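You operate a simulated robot arm through the tools that you are given. There is no shell and no other tool.

The job below is to be done with a simulated robot arm. You get a single attempt, and the scene is never put back.

JOB
Test at 1 g at the desk clipboard's frequency, save the point, then shut the shaker down.
Fine: the clipboard beside the shaker; frequency set before starting; level at zero when starting and when stopping; power off last.

It is judged by the outcome, as a careful person would: the job done as asked, and still so three seconds after it is handed in. It fails if anything else is knocked over, pushed out of place, dropped, spilled or broken.

ROBOT AND FRAMES
A 6-joint arm with a two-finger parallel gripper, fixed in place. Base frame: the origin is on the floor under the middle of its stand, x ahead of it, y to its left, z up; the work surface is at about z = 730. Readings come in mm, degrees, newtons and seconds.
With the tool pointing down near the work surface it reaches from about 200 to 620 mm from the base axis. Its first joint turns from -66.0 to 66.0 degrees. Payload 2.7 kg.
The TCP is the grasp point between the finger pads, 23 mm short of the fingertips. In the tool frame z runs along the fingers and y along their closing line. The gripper opens to 94 mm. The fingers are 38 mm wide and 10 mm thick; the gripper's body (54 by 96 mm) begins 39 mm behind the TCP.
Orientation is that of the tool frame in the base frame, as a unit quaternion [x, y, z, w]. With the fingers straight down and closing along the base's y, the tool's x points along the base's -x, its y along +y and its z along -z.

CONTROLS
- The arm moves only by the tool send_rows. Its argument "commands" is a list that holds one entry, the list of rows, each a list of 6 numbers: the shift along the base's x, y, z in mm, then the turn, a rotation vector about the base's x, y, z in degrees. In form: [[[x, y, z, wx, wy, wz], ...]]. A call has 1 to 20 rows; each row is the pose to reach, as a shift and turn from the pose commanded when the call began. "hand" is the gripper command, from -1 (shut) to 1 (fully open), values between in proportion, set as the call begins (left out, the last holds). Each row takes 0.2 s and may step no farther than 50 mm and 8.6 degrees from the row before; otherwise, or with a gripper value out of range, the whole call is refused. Where a pose cannot be reached the arm comes as near as it can. A force on the tool above 90 N (or 10 N above the force at the start of the call, whichever is more), or a blocked arm, ends the call early, and 0.2 s more pass. Each finger travels about 45 mm/s and halts on what it meets, pressing with about 30 N; the grip force reading is that of the motor and also rises with nothing between the fingers. The clock runs only during rows and for 0.2 s after the last one: add rows that repeat a pose to give the fingers time. It gives the time, the measured TCP pose, the force on the tool (base axes), the opening and the grip force at its end, in the units of the frame above (readings bear some noise), with the torque about the TCP (base axes, N m) and any sound that the robot's microphone picked up.
- Cameras (640 x 400 px; columns grow to the right, rows downward): "scene" is fixed at [59.8, -420.9, 1401.9]; the picture's right is [0.89, -0.46, 0.00], its down [-0.26, -0.51, -0.82] and it looks along [0.37, 0.73, -0.57] (base axes); focal length 289 px, centre (320, 200). "wrist" rides on the gripper at [86, 16, -74] in the tool frame; the picture's right is [-0.18, 0.98, 0.00], its down [-0.58, -0.11, -0.81] and it looks along [-0.79, -0.15, 0.59] (tool axes); focal length 243 px, centre (320, 200). There is no depth. A picture from a camera that has moved, and an enlarged one, comes with that camera's place and axes in the base frame and with its lens.
- grab_frame(camera): a new picture of that camera. The clock stands still meanwhile.
- zoom(camera, box): a new picture of the part [left, top, right, bottom] of that camera's present view, enlarged. The clock stands still meanwhile.
- job_done(): hands the job in; it is judged then, once.

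Nothing tells you positions but the pictures and the camera data. Unless the task says otherwise, let go and move clear before handing in.

The tools are called after "Call:" as name(argument=value, ...) on one line, values as JSON. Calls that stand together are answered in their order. send_rows: Moves the arm, as the interface text tells. Its arguments: {"type":"object","properties":{"commands":{"type":"array"},"hand":{"type":"number"}},"required":["commands"]} The other tools are called the same way: grab_frame (camera) takes a picture; zoom (camera, box) takes an enlarged picture of a part of a camera's view; job_done () hands the job in.

At the start:

```text
clock: 0.0
tcp_pos: [379.9, 13.4, 1244.9]
orientation: [-0.001, 1.0, 0.0, 0.0]
force: [-0.3, -0.4, 0.0]
ft_torque: [0.01, 0.0, -0.03]
width: 94.2
gripper_force: 0.1
```

scene: 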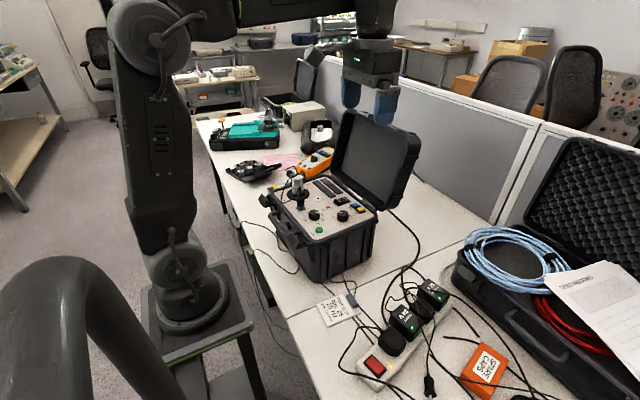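
wrist: 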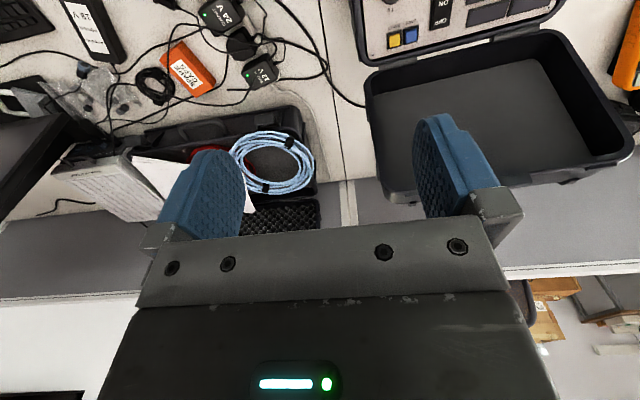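

I see a shaker unit in a black case with an open lid in front of the arm, and a small paper/clipboard near it on the desk. I'll zoom in on the panel and the clipboard to read them.

Call:
zoom(camera="scene", box=[250, 160, 400, 254])

Call:
zoom(camera="scene", box=[300, 280, 380, 330])

Call:
zoom(camera="scene", box=[540, 250, 640, 370])

Call:
zoom(camera="wrist", box=[340, 0, 640, 188])

```text
4.26 times, centred on (325, 207) of scene
camera zoom: at [59.8, -420.9, 1401.9], right [0.89, -0.46, 0.0], down [-0.26, -0.51, -0.82], along [0.37, 0.73, -0.57], focal length 1229 px, centre (299, 170)
```

zoom: 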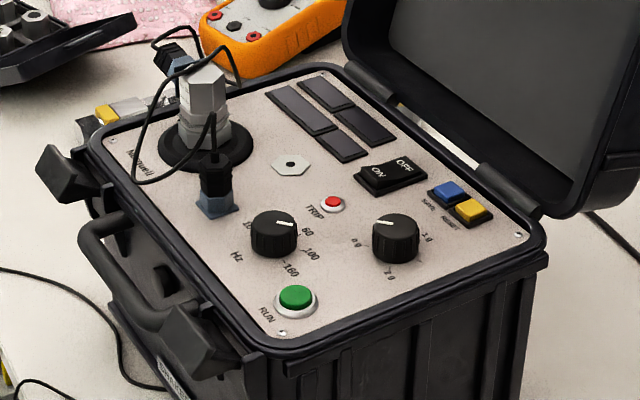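

```text
8.00 times, centred on (340, 305) of scene
camera zoom: at [59.8, -420.9, 1401.9], right [0.89, -0.46, 0.0], down [-0.26, -0.51, -0.82], along [0.37, 0.73, -0.57], focal length 2310 px, centre (160, -640)
```

zoom: 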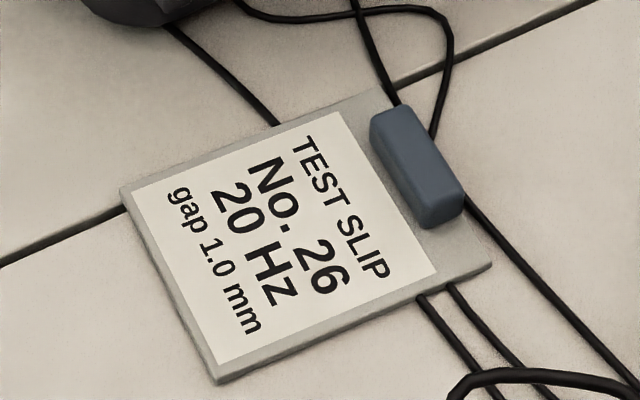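

```text
3.33 times, centred on (590, 310) of scene
camera zoom: at [59.8, -420.9, 1401.9], right [0.89, -0.46, 0.0], down [-0.26, -0.51, -0.82], along [0.37, 0.73, -0.57], focal length 963 px, centre (-580, -167)
```

zoom: 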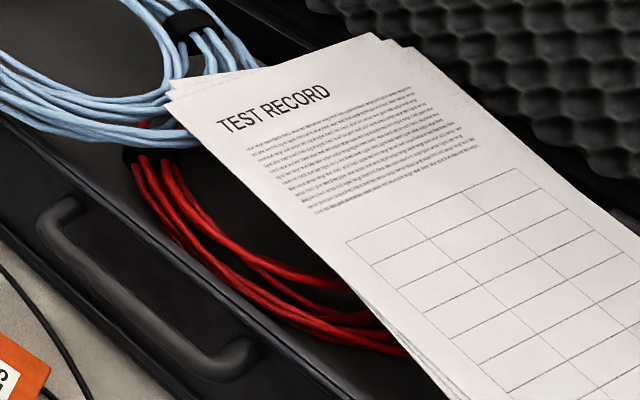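

```text
2.13 times, centred on (490, 94) of wrist
camera zoom: at [293.1, 29.0, 1319.6], right [0.18, 0.98, 0.0], down [0.58, -0.11, 0.81], along [0.79, -0.15, -0.59], focal length 516 px, centre (-42, 426)
```

zoom: 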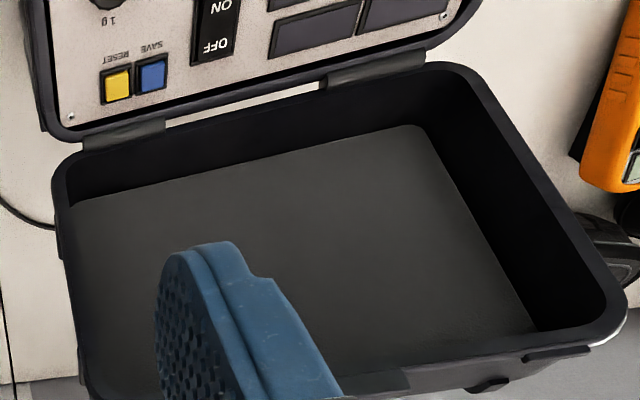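

The slip beside the shaker reads 20 Hz. I'll look closer at the panel's knobs, buttons and switch before moving.

Call:
zoom(camera="scene", box=[295, 198, 343, 228])

Call:
zoom(camera="scene", box=[325, 192, 373, 222])

Call:
zoom(camera="scene", box=[300, 215, 348, 245])

Call:
zoom(camera="scene", box=[258, 165, 322, 215])

Call:
zoom(camera="wrist", box=[340, 0, 500, 60])

Call:
zoom(camera="wrist", box=[0, 0, 340, 212])

```text
13.33 times, centred on (319, 213) of scene
camera zoom: at [59.8, -420.9, 1401.9], right [0.89, -0.46, 0.0], down [-0.26, -0.51, -0.82], along [0.37, 0.73, -0.57], focal length 3850 px, centre (333, 27)
```

zoom: 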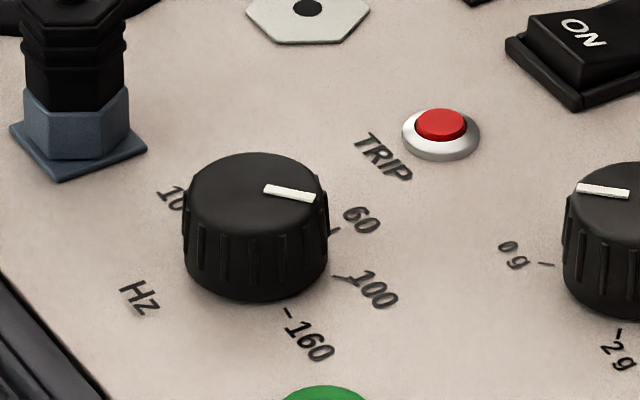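

```text
13.33 times, centred on (349, 207) of scene
camera zoom: at [59.8, -420.9, 1401.9], right [0.89, -0.46, 0.0], down [-0.26, -0.51, -0.82], along [0.37, 0.73, -0.57], focal length 3850 px, centre (-67, 107)
```

zoom: 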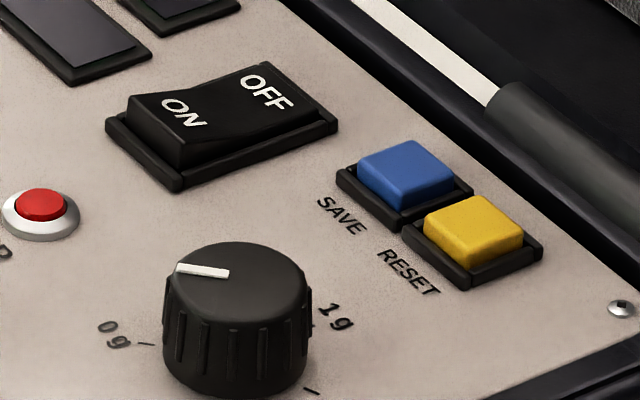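

```text
13.33 times, centred on (324, 230) of scene
camera zoom: at [59.8, -420.9, 1401.9], right [0.89, -0.46, 0.0], down [-0.26, -0.51, -0.82], along [0.37, 0.73, -0.57], focal length 3850 px, centre (267, -200)
```

zoom: 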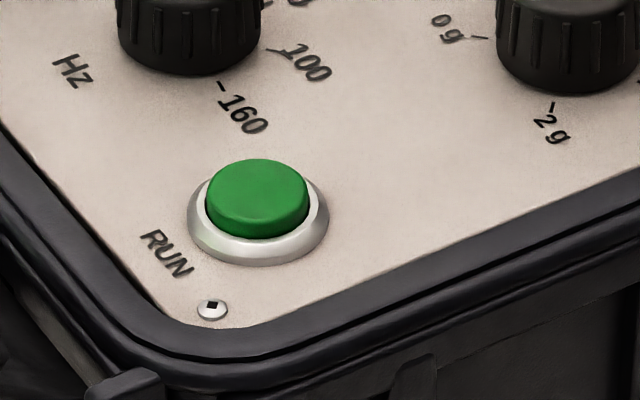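

```text
8.00 times, centred on (290, 190) of scene
camera zoom: at [59.8, -420.9, 1401.9], right [0.89, -0.46, 0.0], down [-0.26, -0.51, -0.82], along [0.37, 0.73, -0.57], focal length 2310 px, centre (560, 280)
```

zoom: 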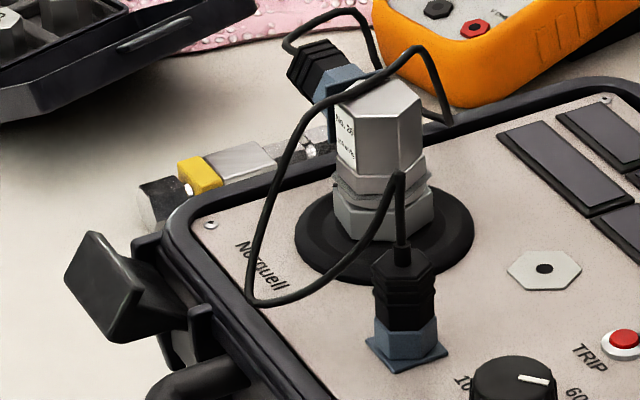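

```text
4.00 times, centred on (420, 30) of wrist
camera zoom: at [293.1, 29.0, 1319.6], right [0.18, 0.98, 0.0], down [0.58, -0.11, 0.81], along [0.79, -0.15, -0.59], focal length 970 px, centre (-80, 880)
```

zoom: 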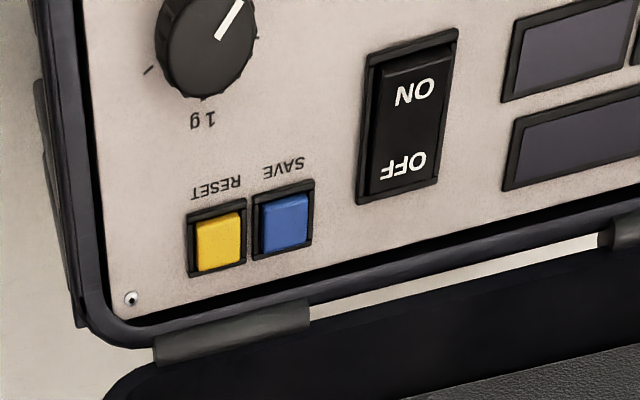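

```text
1.88 times, centred on (170, 106) of wrist
camera zoom: at [293.1, 29.0, 1319.6], right [0.18, 0.98, 0.0], down [0.58, -0.11, 0.81], along [0.79, -0.15, -0.59], focal length 457 px, centre (602, 377)
```

zoom: 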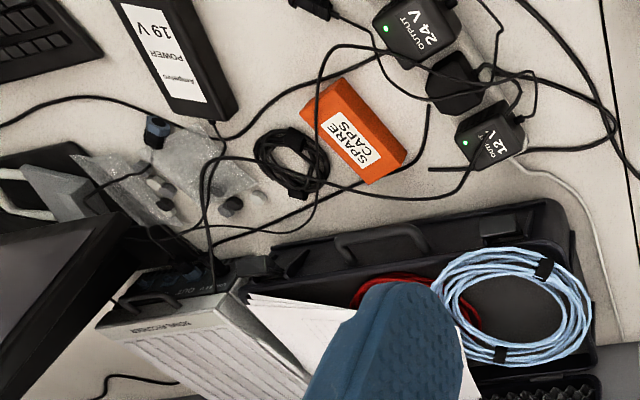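

The shaker looks powered off, the Hz knob is somewhere between 20 and 60, and the level knob is near 0 g. I'll tilt the wrist so its camera looks straight down on the panel for accurate positions.

Call:
send_rows(commands=[[[-2, 10, -8, 0, 8, 0], [-4, 20, -16, 0, 16, 0], [-6, 30, -24, 0, 24, 0], [-8, 40, -32, 0, 32, 0], [-10, 50, -40, 0, 40, 0], [-10, 50, -40, 0, 40, 0]]], hand=1)

Call:
grab_frame(camera="wrist")

Call:
grab_frame(camera="scene")

```text
clock: 1.4
tcp_pos: [343.6, 62.9, 1152.5]
orientation: [0.0, 0.94, 0.0, -0.34]
force: [-1.1, -0.7, -0.1]
ft_torque: [0.01, 0.0, 0.03]
width: 94.1
gripper_force: 0.1
out of reach, approached as far as the arm can: row 4, 5, 6
```

```text
taken
camera wrist: at [324.3, 78.4, 1264.7], right [0.14, 0.98, -0.12], down [0.96, -0.11, 0.25], along [0.23, -0.15, -0.96], focal length 243 px, centre (320, 200)
```

wrist: 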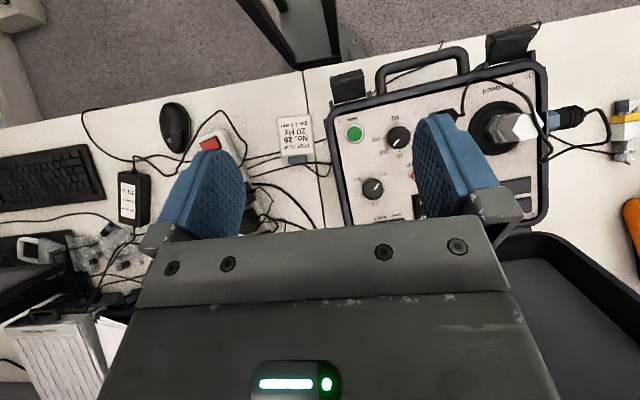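

```text
taken
```

scene: 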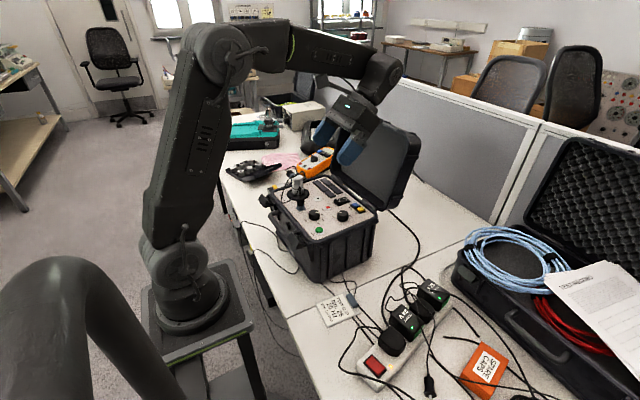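

From above, the panel is visible with the Hz knob, the level knob and the green RUN button. I'll zoom in on the panel from here.

Call:
zoom(camera="wrist", box=[330, 60, 554, 230])

Call:
zoom(camera="wrist", box=[335, 105, 431, 165])

Call:
zoom(camera="wrist", box=[340, 160, 436, 220])

```text
2.35 times, centred on (442, 145) of wrist
camera zoom: at [324.3, 78.4, 1264.7], right [0.14, 0.98, -0.12], down [0.96, -0.11, 0.25], along [0.23, -0.15, -0.96], focal length 571 px, centre (33, 329)
```

zoom: 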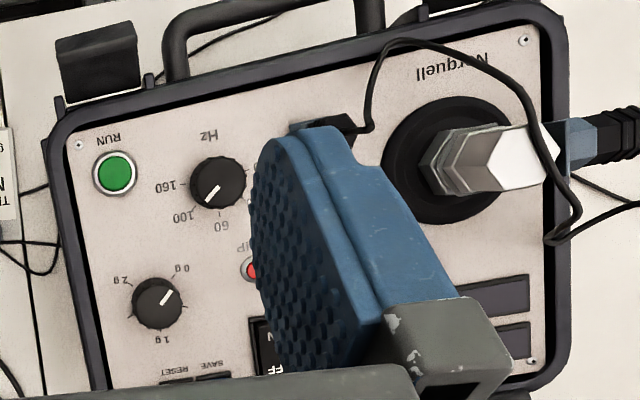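

```text
6.67 times, centred on (383, 135) of wrist
camera zoom: at [324.3, 78.4, 1264.7], right [0.14, 0.98, -0.12], down [0.96, -0.11, 0.25], along [0.23, -0.15, -0.96], focal length 1618 px, centre (-100, 633)
```

zoom: 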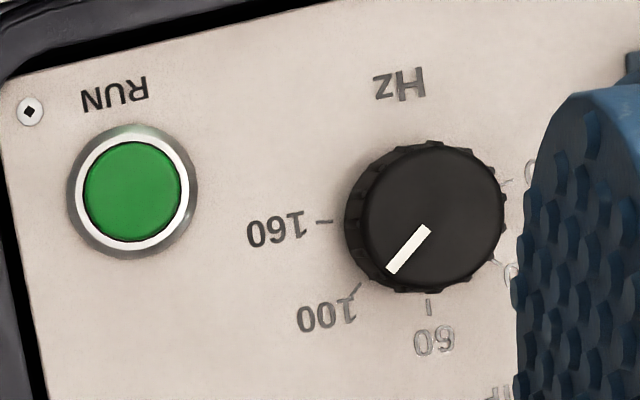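

```text
6.67 times, centred on (388, 190) of wrist
camera zoom: at [324.3, 78.4, 1264.7], right [0.14, 0.98, -0.12], down [0.96, -0.11, 0.25], along [0.23, -0.15, -0.96], focal length 1618 px, centre (-133, 267)
```

zoom: 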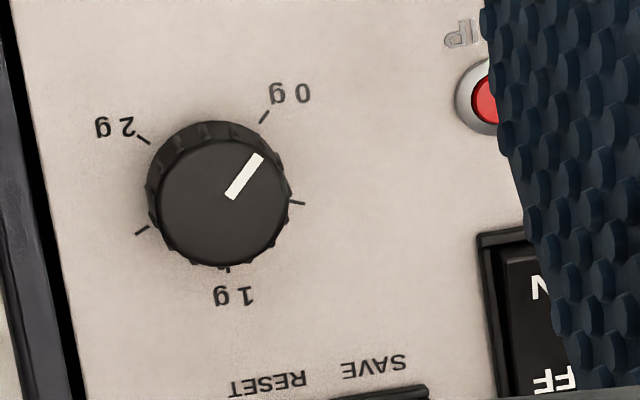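

The level pointer lines up with the 0 g tick, while the Hz pointer sits near 100. The right finger hides the rest of the Hz scale, so I'll shift sideways to bring it between the fingers.

Call:
send_rows(commands=[[[0, 35, 0, 0, 0, 0], [0, 70, 0, 0, 0, 0], [0, 70, 0, 0, 0, 0]]])

Call:
grab_frame(camera="wrist")

```text
clock: 2.2
tcp_pos: [342.3, 131.6, 1149.4]
orientation: [-0.001, 0.94, -0.001, -0.341]
force: [-0.3, 0.0, -0.2]
ft_torque: [0.01, -0.02, -0.01]
width: 94.1
gripper_force: 0.1
```

```text
taken
camera wrist: at [323.8, 147.7, 1262.8], right [0.14, 0.98, -0.12], down [0.96, -0.11, 0.25], along [0.23, -0.15, -0.96], focal length 243 px, centre (320, 200)
```

wrist: 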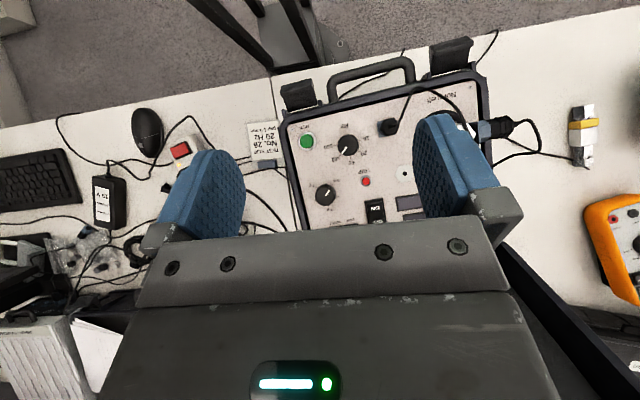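

Call:
zoom(camera="wrist", box=[280, 100, 424, 190])

Call:
zoom(camera="wrist", box=[310, 115, 390, 165])

Call:
zoom(camera="wrist", box=[290, 160, 420, 241])

```text
4.44 times, centred on (352, 145) of wrist
camera zoom: at [323.8, 147.7, 1262.8], right [0.14, 0.98, -0.12], down [0.96, -0.11, 0.25], along [0.23, -0.15, -0.96], focal length 1078 px, centre (178, 444)
```

zoom: 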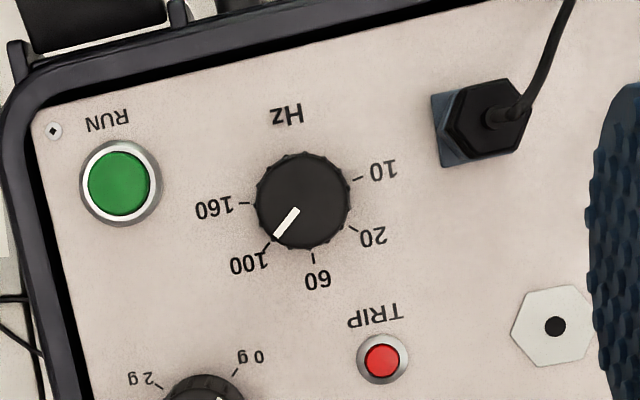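

```text
8.00 times, centred on (350, 140) of wrist
camera zoom: at [323.8, 147.7, 1262.8], right [0.14, 0.98, -0.12], down [0.96, -0.11, 0.25], along [0.23, -0.15, -0.96], focal length 1941 px, centre (80, 680)
```

zoom: 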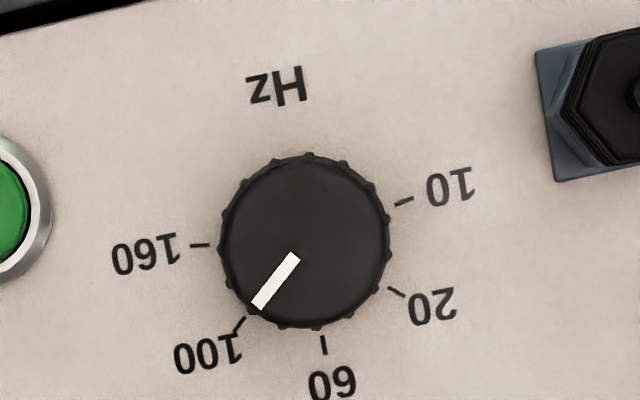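

```text
4.92 times, centred on (355, 200) of wrist
camera zoom: at [323.8, 147.7, 1262.8], right [0.14, 0.98, -0.12], down [0.96, -0.11, 0.25], along [0.23, -0.15, -0.96], focal length 1194 px, centre (148, 198)
```

zoom: 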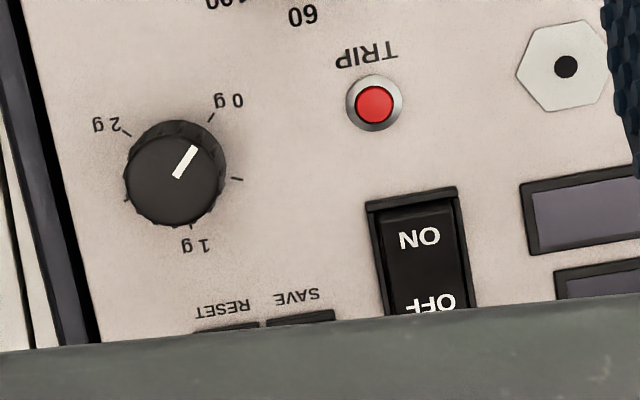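

The Hz scale reads 10, 20, 60, 100, 160, with the knob at 100, so it needs about +105° to reach 20. I put the Hz knob near (333,145), level knob (401,103), RUN (320,86), rocker ON end (429,174), and SAVE (462,136), with the panel near z≈900. Next I straighten the tool, close the fingers and hover over the rocker's ON end.

Call:
send_rows(commands=[[[17, 8.5, -20, 0, -8, 0], [34, 17, -40, 0, -16, 0], [51, 25.5, -60, 0, -24, 0], [68, 34, -80, 0, -32, 0], [84, 42, -100, 0, -39.9, 0], [84, 42, -109, 0, -39.9, 0], [84, 42, -109, 0, -39.9, 0]]], hand=-1)

Call:
grab_frame(camera="wrist")

Call:
grab_frame(camera="scene")

```text
clock: 3.8
tcp_pos: [428.1, 174.4, 1041.8]
orientation: [0.0, 1.0, 0.0, 0.0]
force: [0.3, 0.3, -0.8]
ft_torque: [0.03, 0.01, 0.01]
width: 0.0
gripper_force: 30.5
```

```text
taken
camera wrist: at [341.1, 189.6, 1117.0], right [0.18, 0.98, 0.0], down [0.58, -0.11, 0.81], along [0.79, -0.15, -0.59], focal length 243 px, centre (320, 200)
```

wrist: 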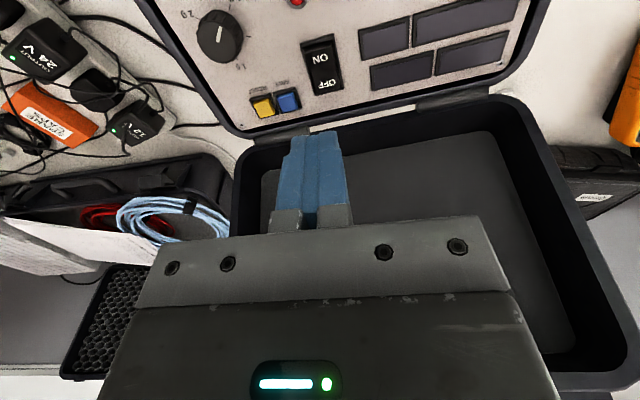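

```text
taken
```

scene: 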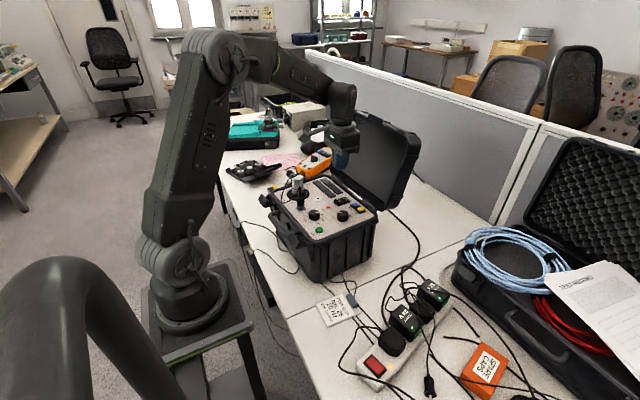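

The fingers are closed and the panel's rear row is well in view. I'll measure the rocker and buttons from this known straight-down pose.

Call:
zoom(camera="wrist", box=[240, 0, 400, 120])

Call:
zoom(camera="scene", box=[320, 140, 384, 210])

```text
3.33 times, centred on (320, 60) of wrist
camera zoom: at [341.1, 189.6, 1117.0], right [0.18, 0.98, 0.0], down [0.58, -0.11, 0.81], along [0.79, -0.15, -0.59], focal length 809 px, centre (320, 667)
```

zoom: 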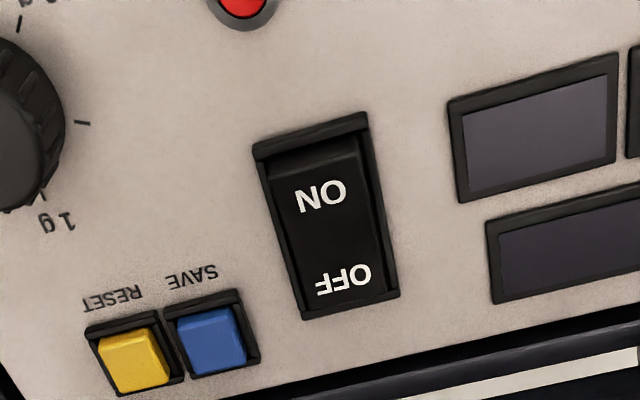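

```text
5.71 times, centred on (352, 175) of scene
camera zoom: at [59.8, -420.9, 1401.9], right [0.89, -0.46, 0.0], down [-0.26, -0.51, -0.82], along [0.37, 0.73, -0.57], focal length 1650 px, centre (137, 343)
```

zoom: 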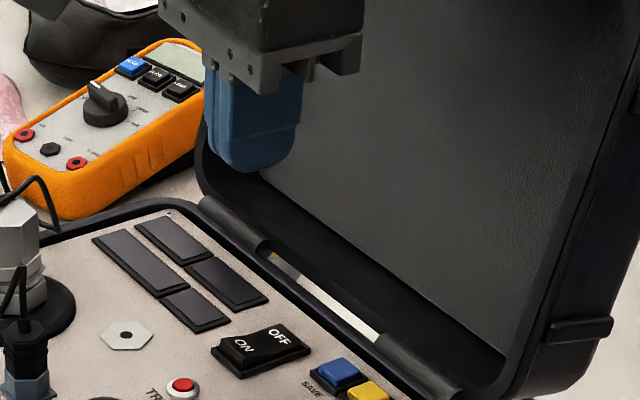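

The rocker frame spans about x 418–463, y 160–187, so its ON end is near (426,174). I'll come down to just above it.

Call:
send_rows(commands=[[[-2, -0.5, -35, 0, 0, 0], [-2, -0.5, -70, 0, 0, 0], [-2, -0.5, -95, 0, 0, 0], [-2, -0.5, -95, 0, 0, 0]]])

Call:
zoom(camera="scene", box=[310, 160, 390, 220])

Call:
grab_frame(camera="wrist")

```text
clock: 4.8
tcp_pos: [427.8, 174.6, 947.6]
orientation: [0.0, 1.0, 0.001, -0.001]
force: [0.3, 0.0, -0.2]
ft_torque: [-0.04, 0.0, 0.0]
width: 0.0
gripper_force: 29.6
```

```text
6.67 times, centred on (350, 190) of scene
camera zoom: at [59.8, -420.9, 1401.9], right [0.89, -0.46, 0.0], down [-0.26, -0.51, -0.82], along [0.37, 0.73, -0.57], focal length 1925 px, centre (120, 267)
```

zoom: 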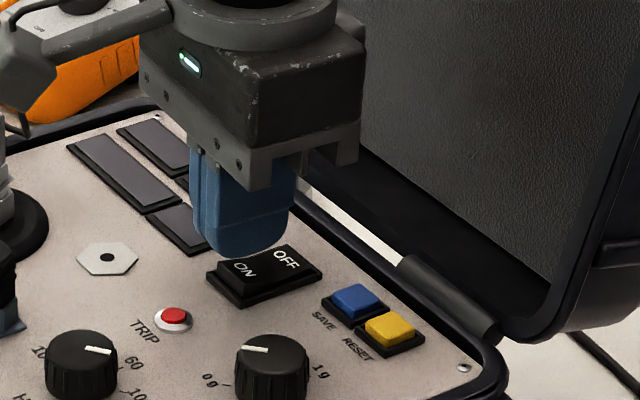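

```text
taken
camera wrist: at [339.6, 190.2, 1022.8], right [0.18, 0.98, 0.0], down [0.58, -0.11, 0.81], along [0.79, -0.15, -0.59], focal length 243 px, centre (320, 200)
```

wrist: 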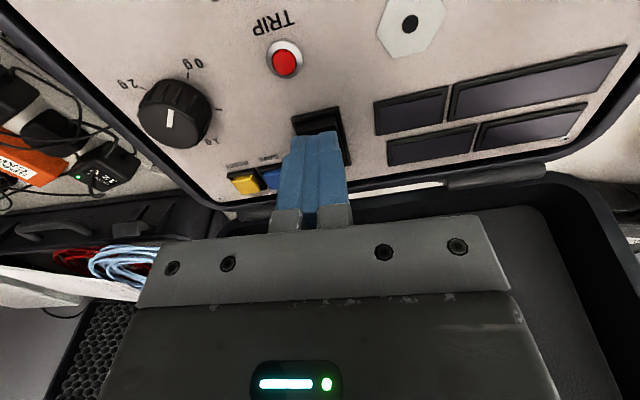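

Call:
zoom(camera="wrist", box=[220, 70, 420, 210])

```text
2.86 times, centred on (320, 140) of wrist
camera zoom: at [339.6, 190.2, 1022.8], right [0.18, 0.98, 0.0], down [0.58, -0.11, 0.81], along [0.79, -0.15, -0.59], focal length 693 px, centre (320, 371)
```

zoom: 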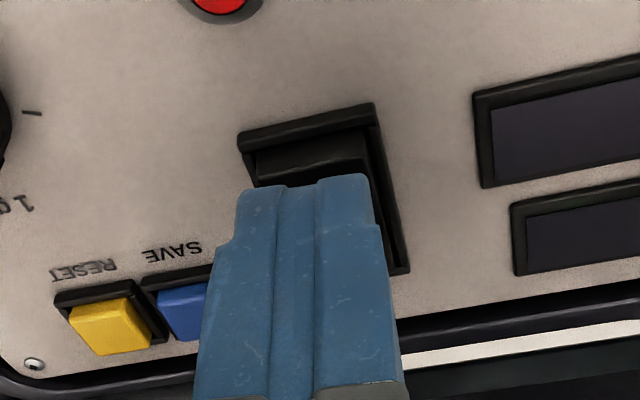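

The tip sits right over the ON half, about 1 cm above it. I'll press down slowly in small steps and watch the force.

Call:
send_rows(commands=[[[0, 0, -2, 0, 0, 0], [0, 0, -4, 0, 0, 0], [0, 0, -6, 0, 0, 0], [0, 0, -8, 0, 0, 0], [0, 0, -10, 0, 0, 0]]])

Call:
zoom(camera="wrist", box=[220, 70, 420, 210])

Call:
zoom(camera="scene", box=[310, 160, 390, 220])

```text
clock: 6.0
tcp_pos: [427.2, 173.3, 936.0]
orientation: [0.001, 1.0, 0.0, -0.002]
force: [0.6, -0.4, -0.9]
ft_torque: [0.02, 0.02, -0.01]
width: 0.0
gripper_force: 29.7
```

```text
2.86 times, centred on (320, 140) of wrist
camera zoom: at [339.7, 189.4, 1011.0], right [0.18, 0.98, 0.0], down [0.58, -0.11, 0.81], along [0.79, -0.15, -0.59], focal length 693 px, centre (320, 371)
```

zoom: 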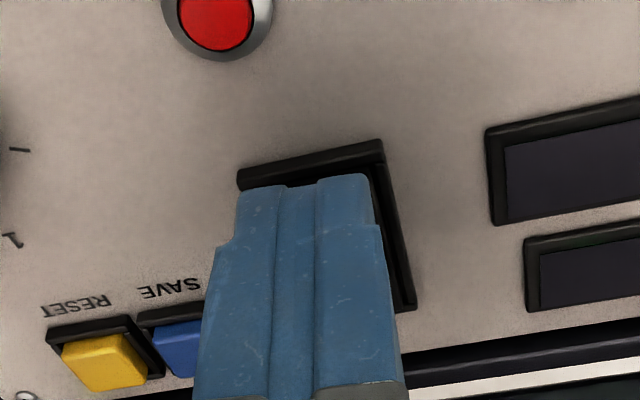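

```text
6.67 times, centred on (350, 190) of scene
camera zoom: at [59.8, -420.9, 1401.9], right [0.89, -0.46, 0.0], down [-0.26, -0.51, -0.82], along [0.37, 0.73, -0.57], focal length 1925 px, centre (120, 267)
```

zoom: 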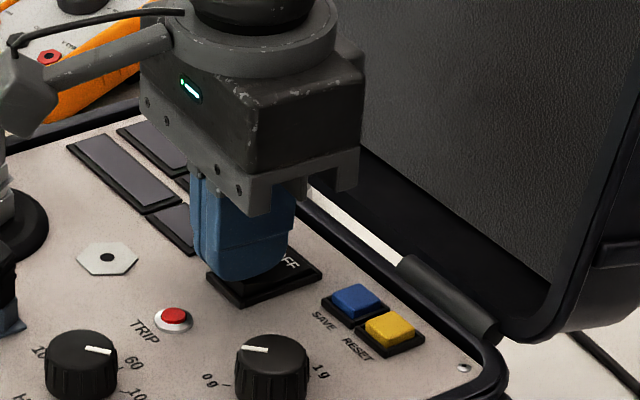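

No contact yet. I continue down a few millimetres.

Call:
send_rows(commands=[[[0, 0, -1.5, 0, 0, 0], [0, 0, -3, 0, 0, 0], [0, 0, -4, 0, 0, 0]]])

Call:
zoom(camera="wrist", box=[220, 70, 420, 210])

Call:
zoom(camera="scene", box=[310, 160, 390, 220])

```text
clock: 6.8
tcp_pos: [427.6, 173.4, 933.8]
orientation: [0.0, 1.0, 0.0, -0.001]
force: [-4.9, -2.3, 11.5]
ft_torque: [-0.09, 0.02, -0.06]
width: 0.2
gripper_force: 29.6
```

```text
2.86 times, centred on (320, 140) of wrist
camera zoom: at [339.5, 189.5, 1008.5], right [0.18, 0.98, 0.0], down [0.58, -0.11, 0.81], along [0.79, -0.15, -0.59], focal length 693 px, centre (320, 371)
```

zoom: 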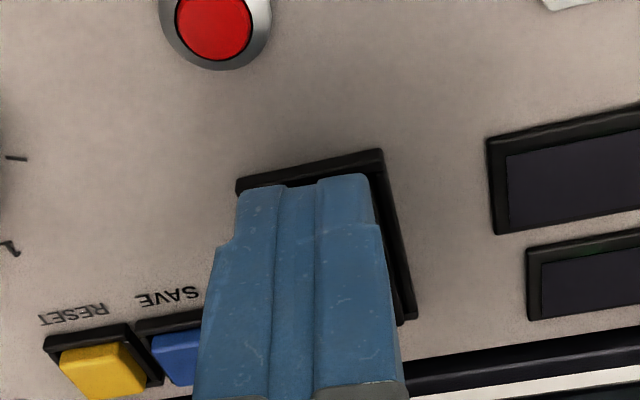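

```text
6.67 times, centred on (350, 190) of scene
camera zoom: at [59.5, -421.0, 1401.9], right [0.89, -0.46, 0.0], down [-0.26, -0.51, -0.82], along [0.38, 0.73, -0.57], focal length 1925 px, centre (120, 267)
```

zoom: 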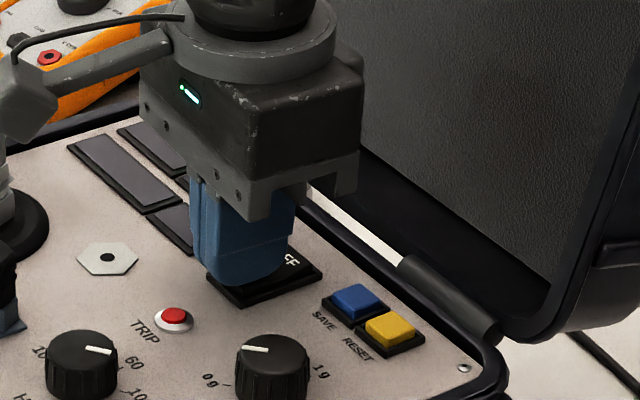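

Contact at about 11 N with the tip near z≈911. I keep pressing gently.

Call:
send_rows(commands=[[[0, 0, -1, 0, 0, 0], [0, 0, -2, 0, 0, 0], [0, 0, -3, 0, 0, 0]]])

Call:
zoom(camera="wrist", box=[220, 70, 420, 210])

Call:
zoom(camera="scene", box=[310, 160, 390, 220])

```text
clock: 7.6
tcp_pos: [426.1, 173.6, 934.3]
orientation: [0.0, 1.0, 0.001, 0.003]
force: [-16.0, -5.5, 47.5]
ft_torque: [-0.2, -0.2, -0.25]
width: 0.2
gripper_force: 29.7
```

```text
2.86 times, centred on (320, 140) of wrist
camera zoom: at [338.9, 189.2, 1007.9], right [0.18, 0.98, 0.0], down [0.58, -0.11, 0.81], along [0.8, -0.15, -0.59], focal length 693 px, centre (320, 371)
```

zoom: 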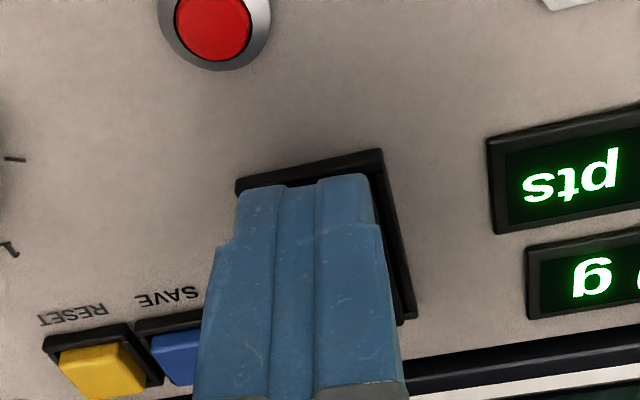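

```text
6.67 times, centred on (350, 190) of scene
camera zoom: at [58.7, -421.2, 1401.9], right [0.89, -0.46, 0.0], down [-0.26, -0.51, -0.82], along [0.38, 0.73, -0.57], focal length 1925 px, centre (120, 267)
```

zoom: 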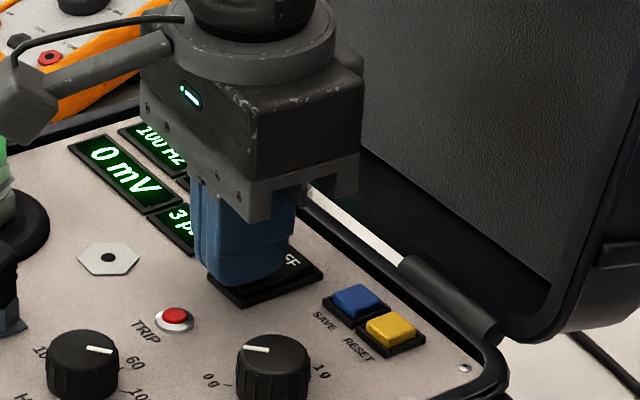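

The displays lit up: 100 Hz, 0 mV, "3 pts", so the power is on. I lift off and read everything.

Call:
send_rows(commands=[[[0, 0, 5, 0, 0, 0], [0, 0, 20, 0, 0, 0], [0, 0, 50, 0, 0, 0], [0, 0, 80, 0, 0, 0], [0, 0, 80, 0, 0, 0]]])

Call:
zoom(camera="wrist", box=[240, 0, 540, 160])

Call:
zoom(camera="scene", box=[290, 160, 390, 230])

```text
clock: 8.8
tcp_pos: [426.2, 175.6, 1008.0]
orientation: [0.0, 1.0, 0.0, -0.001]
force: [0.5, 0.4, -0.1]
ft_torque: [0.01, 0.0, 0.0]
width: 0.2
gripper_force: 29.9
```

```text
2.13 times, centred on (390, 80) of wrist
camera zoom: at [339.3, 189.6, 1083.7], right [0.18, 0.98, 0.0], down [0.58, -0.11, 0.81], along [0.79, -0.15, -0.59], focal length 518 px, centre (171, 456)
```

zoom: 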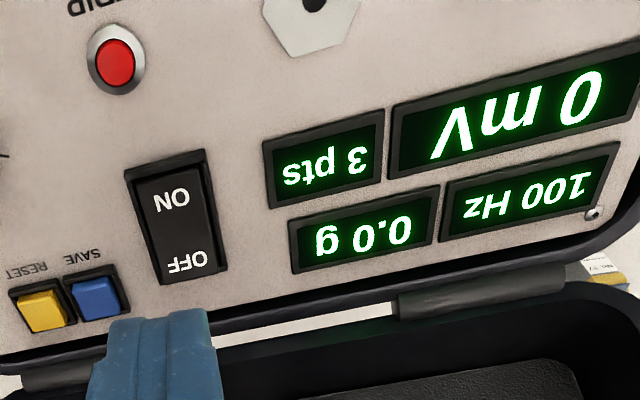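

```text
5.71 times, centred on (340, 195) of scene
camera zoom: at [59.8, -420.9, 1401.9], right [0.89, -0.46, 0.0], down [-0.26, -0.51, -0.82], along [0.37, 0.73, -0.57], focal length 1650 px, centre (206, 229)
```

zoom: 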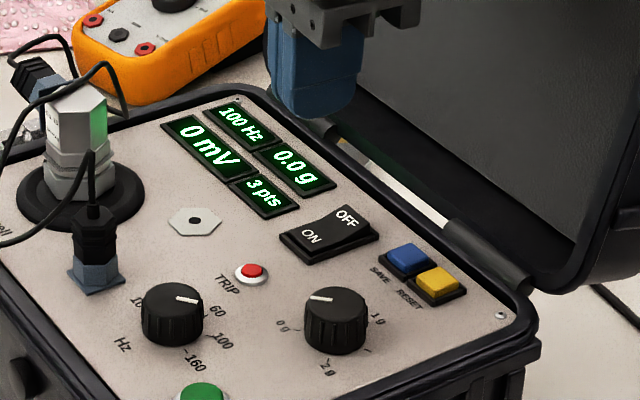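

Displays now read 100 Hz, 0.0 g, 0 mV, 3 pts. Next is the Hz knob: I move above it at a safe height, turning the tool +75° about vertical so the gripper body and camera stay clear of the plug and cable on its +y side, with the fingers opened to about 44 mm.

Call:
send_rows(commands=[[[-9, -3, 3, 0, 0, 7.5], [-18, -6, 6, 0, 0, 15], [-28, -9, 9, 0, 0, 22.5], [-37, -12, 12, 0, 0, 30], [-46, -15, 15, 0, 0, 37.5], [-55, -18, 18, 0, 0, 45], [-64, -21, 21, 0, 0, 52.5], [-74, -24, 24, 0, 0, 60], [-83, -27, 27, 0, 0, 67.5], [-91.9, -29, 30, 0, 0, 75], [-91.9, -29, 30, 0, 0, 75]]], hand=-0.06)

Call:
grab_frame(camera="wrist")

Call:
grab_frame(camera="scene")

```text
clock: 11.2
tcp_pos: [333.5, 145.5, 1040.5]
orientation: [-0.609, 0.793, -0.001, -0.001]
force: [0.2, -0.6, 0.1]
ft_torque: [0.02, 0.01, 0.0]
width: 44.1
gripper_force: 0.1
```

```text
taken
camera wrist: at [294.8, 64.6, 1114.4], right [-0.9, 0.43, 0.0], down [0.26, 0.54, 0.81], along [0.35, 0.73, -0.59], focal length 243 px, centre (320, 200)
```

wrist: 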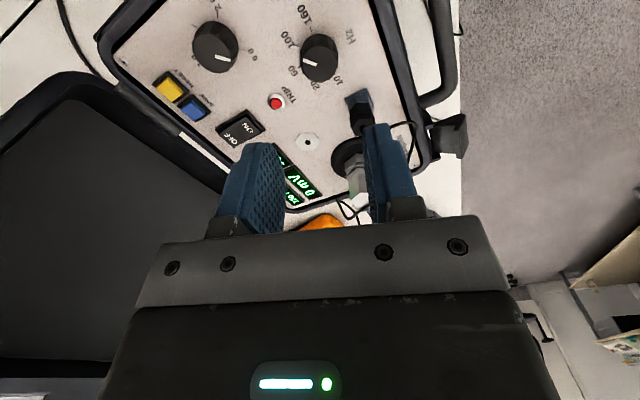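

```text
taken
```

scene: 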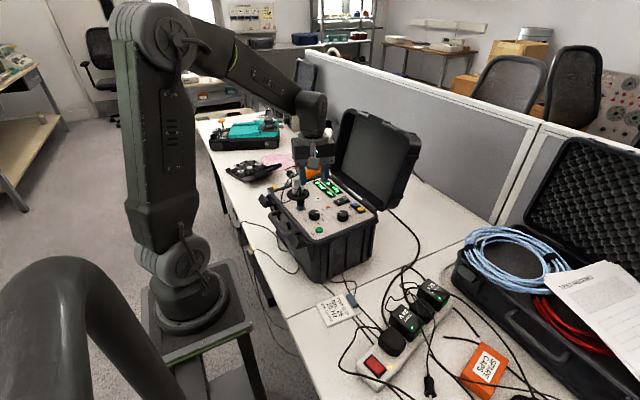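

Call:
zoom(camera="wrist", box=[270, 0, 398, 110])

Call:
zoom(camera="wrist", box=[170, 0, 298, 110])

Call:
zoom(camera="scene", box=[260, 130, 380, 240])

```text
3.64 times, centred on (334, 55) of wrist
camera zoom: at [294.8, 64.6, 1114.4], right [-0.9, 0.43, 0.0], down [0.26, 0.54, 0.81], along [0.35, 0.73, -0.59], focal length 882 px, centre (269, 727)
```

zoom: 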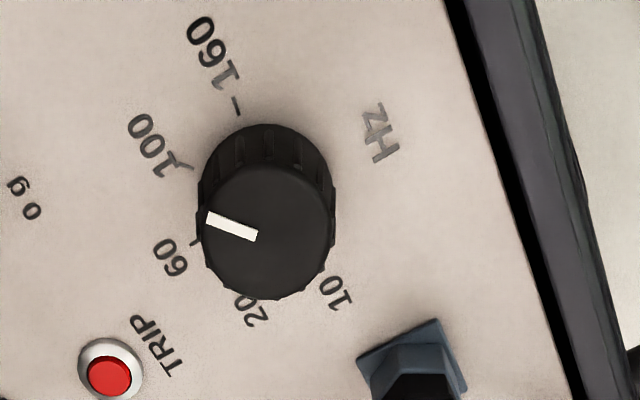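

```text
3.64 times, centred on (234, 55) of wrist
camera zoom: at [294.8, 64.6, 1114.4], right [-0.9, 0.43, 0.0], down [0.26, 0.54, 0.81], along [0.35, 0.73, -0.59], focal length 882 px, centre (633, 727)
```

zoom: 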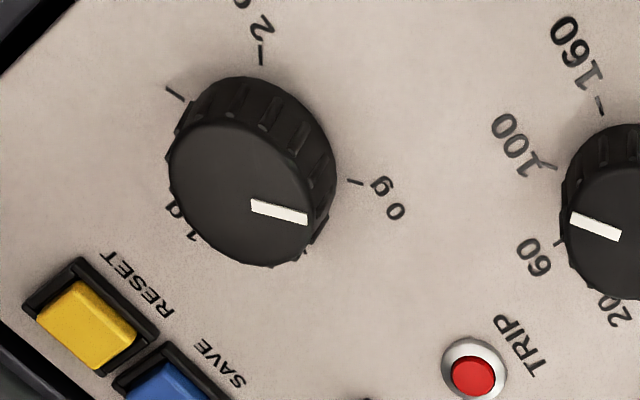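

```text
3.64 times, centred on (320, 185) of scene
camera zoom: at [59.8, -420.9, 1401.9], right [0.89, -0.46, 0.0], down [-0.26, -0.51, -0.82], along [0.37, 0.73, -0.57], focal length 1050 px, centre (320, 254)
```

zoom: 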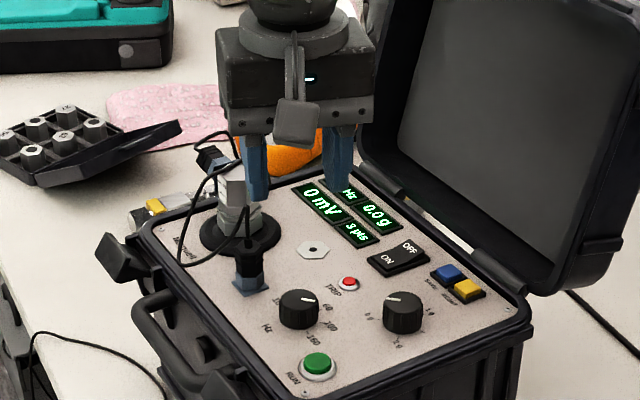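

The Hz knob centre measures about (334,145) with its top near z≈919 and the panel near 903. I lower the open fingers around it, stopping before the panel.

Call:
send_rows(commands=[[[0.3, 0, -40, 0, 0, 0], [0.3, 0, -75, 0, 0, 0], [0.3, 0, -90, 0, 0, 0], [0.3, 0, -90, 0, 0, 0]]])

Call:
zoom(camera="scene", box=[270, 160, 366, 240])

Call:
grab_frame(camera="wrist")

```text
clock: 12.2
tcp_pos: [334.7, 143.5, 947.3]
orientation: [-0.609, 0.793, 0.0, -0.001]
force: [-0.3, 0.3, -0.1]
ft_torque: [0.0, 0.01, 0.0]
width: 44.3
gripper_force: 0.1
```

```text
5.00 times, centred on (318, 200) of scene
camera zoom: at [59.8, -420.9, 1401.9], right [0.89, -0.46, 0.0], down [-0.26, -0.51, -0.82], along [0.37, 0.73, -0.57], focal length 1444 px, centre (330, 200)
```

zoom: 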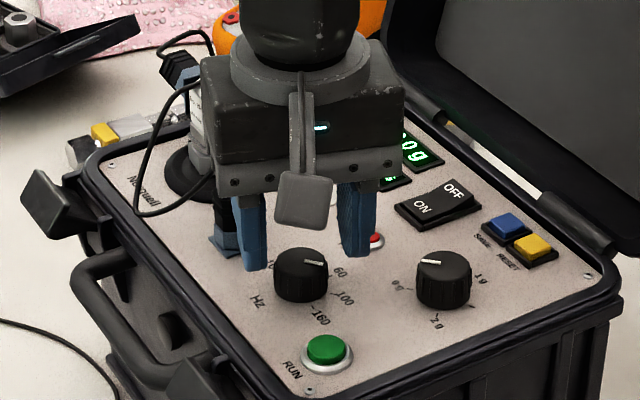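

```text
taken
camera wrist: at [296.3, 63.6, 1023.5], right [-0.9, 0.43, 0.0], down [0.26, 0.53, 0.81], along [0.35, 0.73, -0.59], focal length 243 px, centre (320, 200)
```

wrist: 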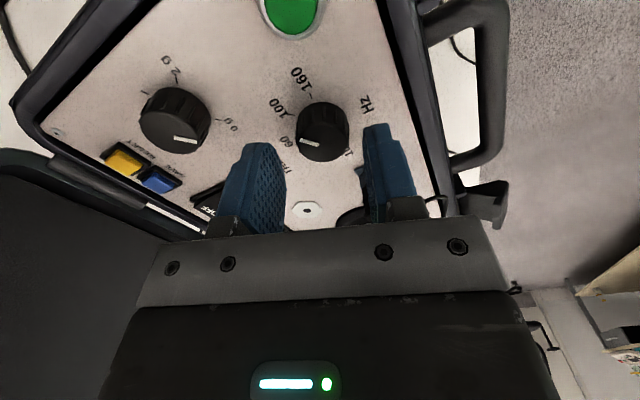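

The knob sits centred between the open fingers. I descend the last 18 mm.

Call:
send_rows(commands=[[[0, 0, -6, 0, 0, 0], [0, 0, -12, 0, 0, 0], [0, 0, -18, 0, 0, 0], [0, 0, -18, 0, 0, 0]]])

Call:
zoom(camera="wrist", box=[220, 60, 430, 220])

Call:
zoom(camera="scene", box=[270, 160, 366, 240])

```text
clock: 13.2
tcp_pos: [334.0, 145.1, 931.2]
orientation: [-0.608, 0.794, -0.001, 0.0]
force: [-0.4, 0.5, 0.1]
ft_torque: [0.03, 0.03, -0.02]
width: 44.4
gripper_force: 0.0
```

```text
2.50 times, centred on (325, 140) of wrist
camera zoom: at [296.6, 64.9, 1006.5], right [-0.9, 0.43, 0.0], down [0.26, 0.53, 0.81], along [0.35, 0.73, -0.59], focal length 606 px, centre (308, 350)
```

zoom: 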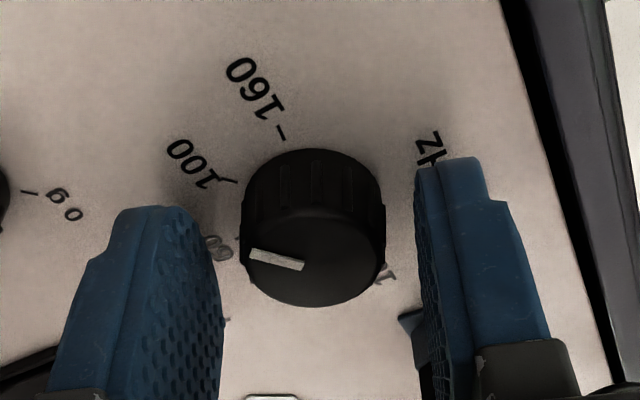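

```text
5.00 times, centred on (318, 200) of scene
camera zoom: at [59.8, -420.9, 1401.9], right [0.89, -0.46, 0.0], down [-0.26, -0.51, -0.82], along [0.37, 0.73, -0.57], focal length 1444 px, centre (330, 200)
```

zoom: 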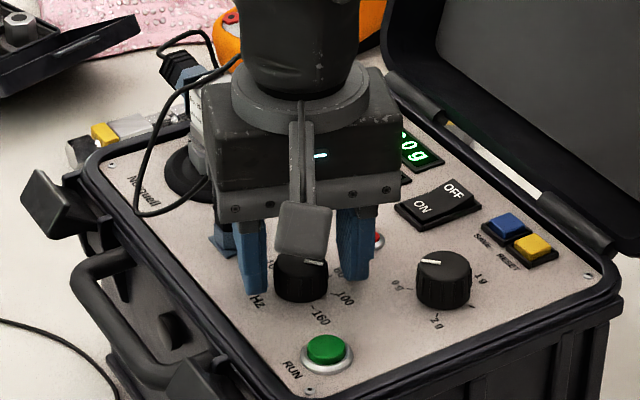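

Fingers straddle the knob, clear of the panel. I close on it.

Call:
send_rows(commands=[[[0, 0, 0, 0, 0, 0], [0, 0, 0, 0, 0, 0], [0, 0, 0, 0, 0, 0], [0, 0, 0, 0, 0, 0]]], hand=-1)

Call:
zoom(camera="wrist", box=[220, 60, 430, 220])

```text
clock: 14.2
tcp_pos: [333.8, 145.7, 931.7]
orientation: [-0.609, 0.793, 0.001, -0.001]
force: [-15.2, 7.3, 1.6]
ft_torque: [0.15, 0.42, 0.02]
width: 28.5
gripper_force: 30.1
```

```text
2.50 times, centred on (325, 140) of wrist
camera zoom: at [295.7, 65.1, 1006.5], right [-0.9, 0.43, 0.0], down [0.26, 0.53, 0.8], along [0.35, 0.73, -0.59], focal length 606 px, centre (308, 350)
```

zoom: 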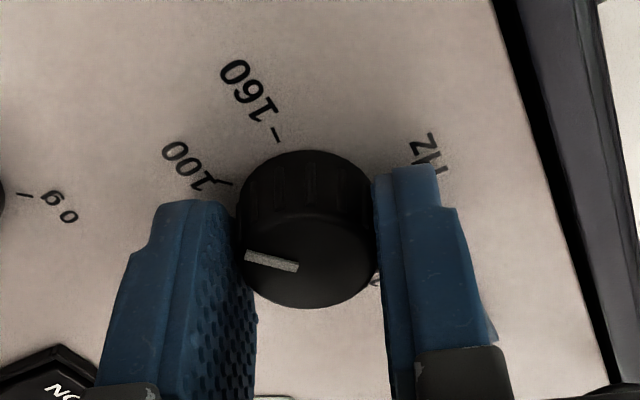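

Gripped at 28.5 mm with a small side force, so the tool is about a millimetre off to +x. I shift slightly to relieve it.

Call:
send_rows(commands=[[[-0.8, 0.3, 0, 0, 0, 0], [-0.8, 0.3, 0, 0, 0, 0]]])

```text
clock: 14.8
tcp_pos: [335.0, 145.2, 930.6]
orientation: [-0.609, 0.793, 0.0, -0.001]
force: [-15.2, 5.5, 2.3]
ft_torque: [-0.15, 0.47, 0.01]
width: 28.8
gripper_force: 29.8
```

Call:
send_rows(commands=[[[-0.8, 0.2, 0, 0, 0, 0], [-0.8, 0.2, 0, 0, 0, 0]]])

```text
clock: 15.4
tcp_pos: [334.4, 144.6, 931.5]
orientation: [-0.609, 0.793, 0.0, 0.0]
force: [-6.7, 3.1, 0.0]
ft_torque: [-0.36, 0.18, 0.0]
width: 28.6
gripper_force: 30.2
```

Side load has dropped to a few newtons. I start turning the knob +52° (toward 60 Hz) and watch the forces.

Call:
send_rows(commands=[[[-0.3, 0.1, 0, 0, 0, 5], [-0.3, 0.1, 0, 0, 0, 10], [-0.3, 0.1, 0, 0, 0, 15], [-0.3, 0.1, 0, 0, 0, 20]]])

Call:
zoom(camera="wrist", box=[220, 60, 430, 220])

Call:
zoom(camera="scene", box=[270, 160, 366, 240])

```text
clock: 16.4
tcp_pos: [334.2, 145.7, 930.9]
orientation: [0.738, -0.675, 0.0, 0.0]
force: [8.7, 1.2, 0.4]
ft_torque: [0.16, -0.12, 0.0]
width: 28.7
gripper_force: 30.1
```

```text
2.50 times, centred on (325, 140) of wrist
camera zoom: at [324.8, 56.7, 1006.5], right [-1.0, 0.1, 0.0], down [0.06, 0.59, 0.81], along [0.08, 0.8, -0.59], focal length 606 px, centre (308, 350)
```

zoom: 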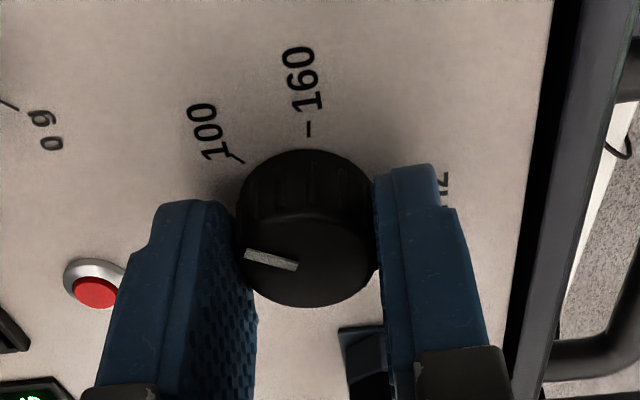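

```text
5.00 times, centred on (318, 200) of scene
camera zoom: at [60.2, -420.8, 1402.0], right [0.89, -0.46, 0.0], down [-0.26, -0.51, -0.82], along [0.37, 0.73, -0.57], focal length 1444 px, centre (330, 200)
```

zoom: 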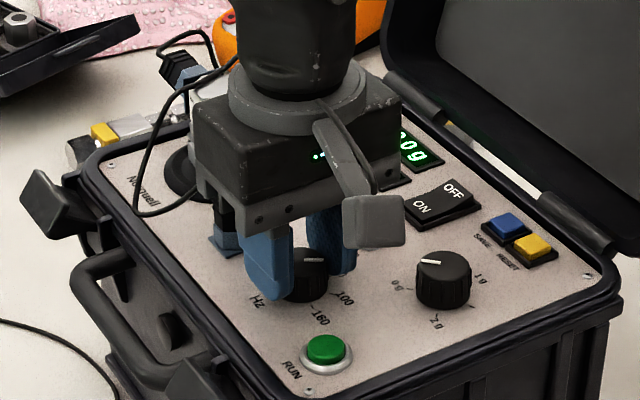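

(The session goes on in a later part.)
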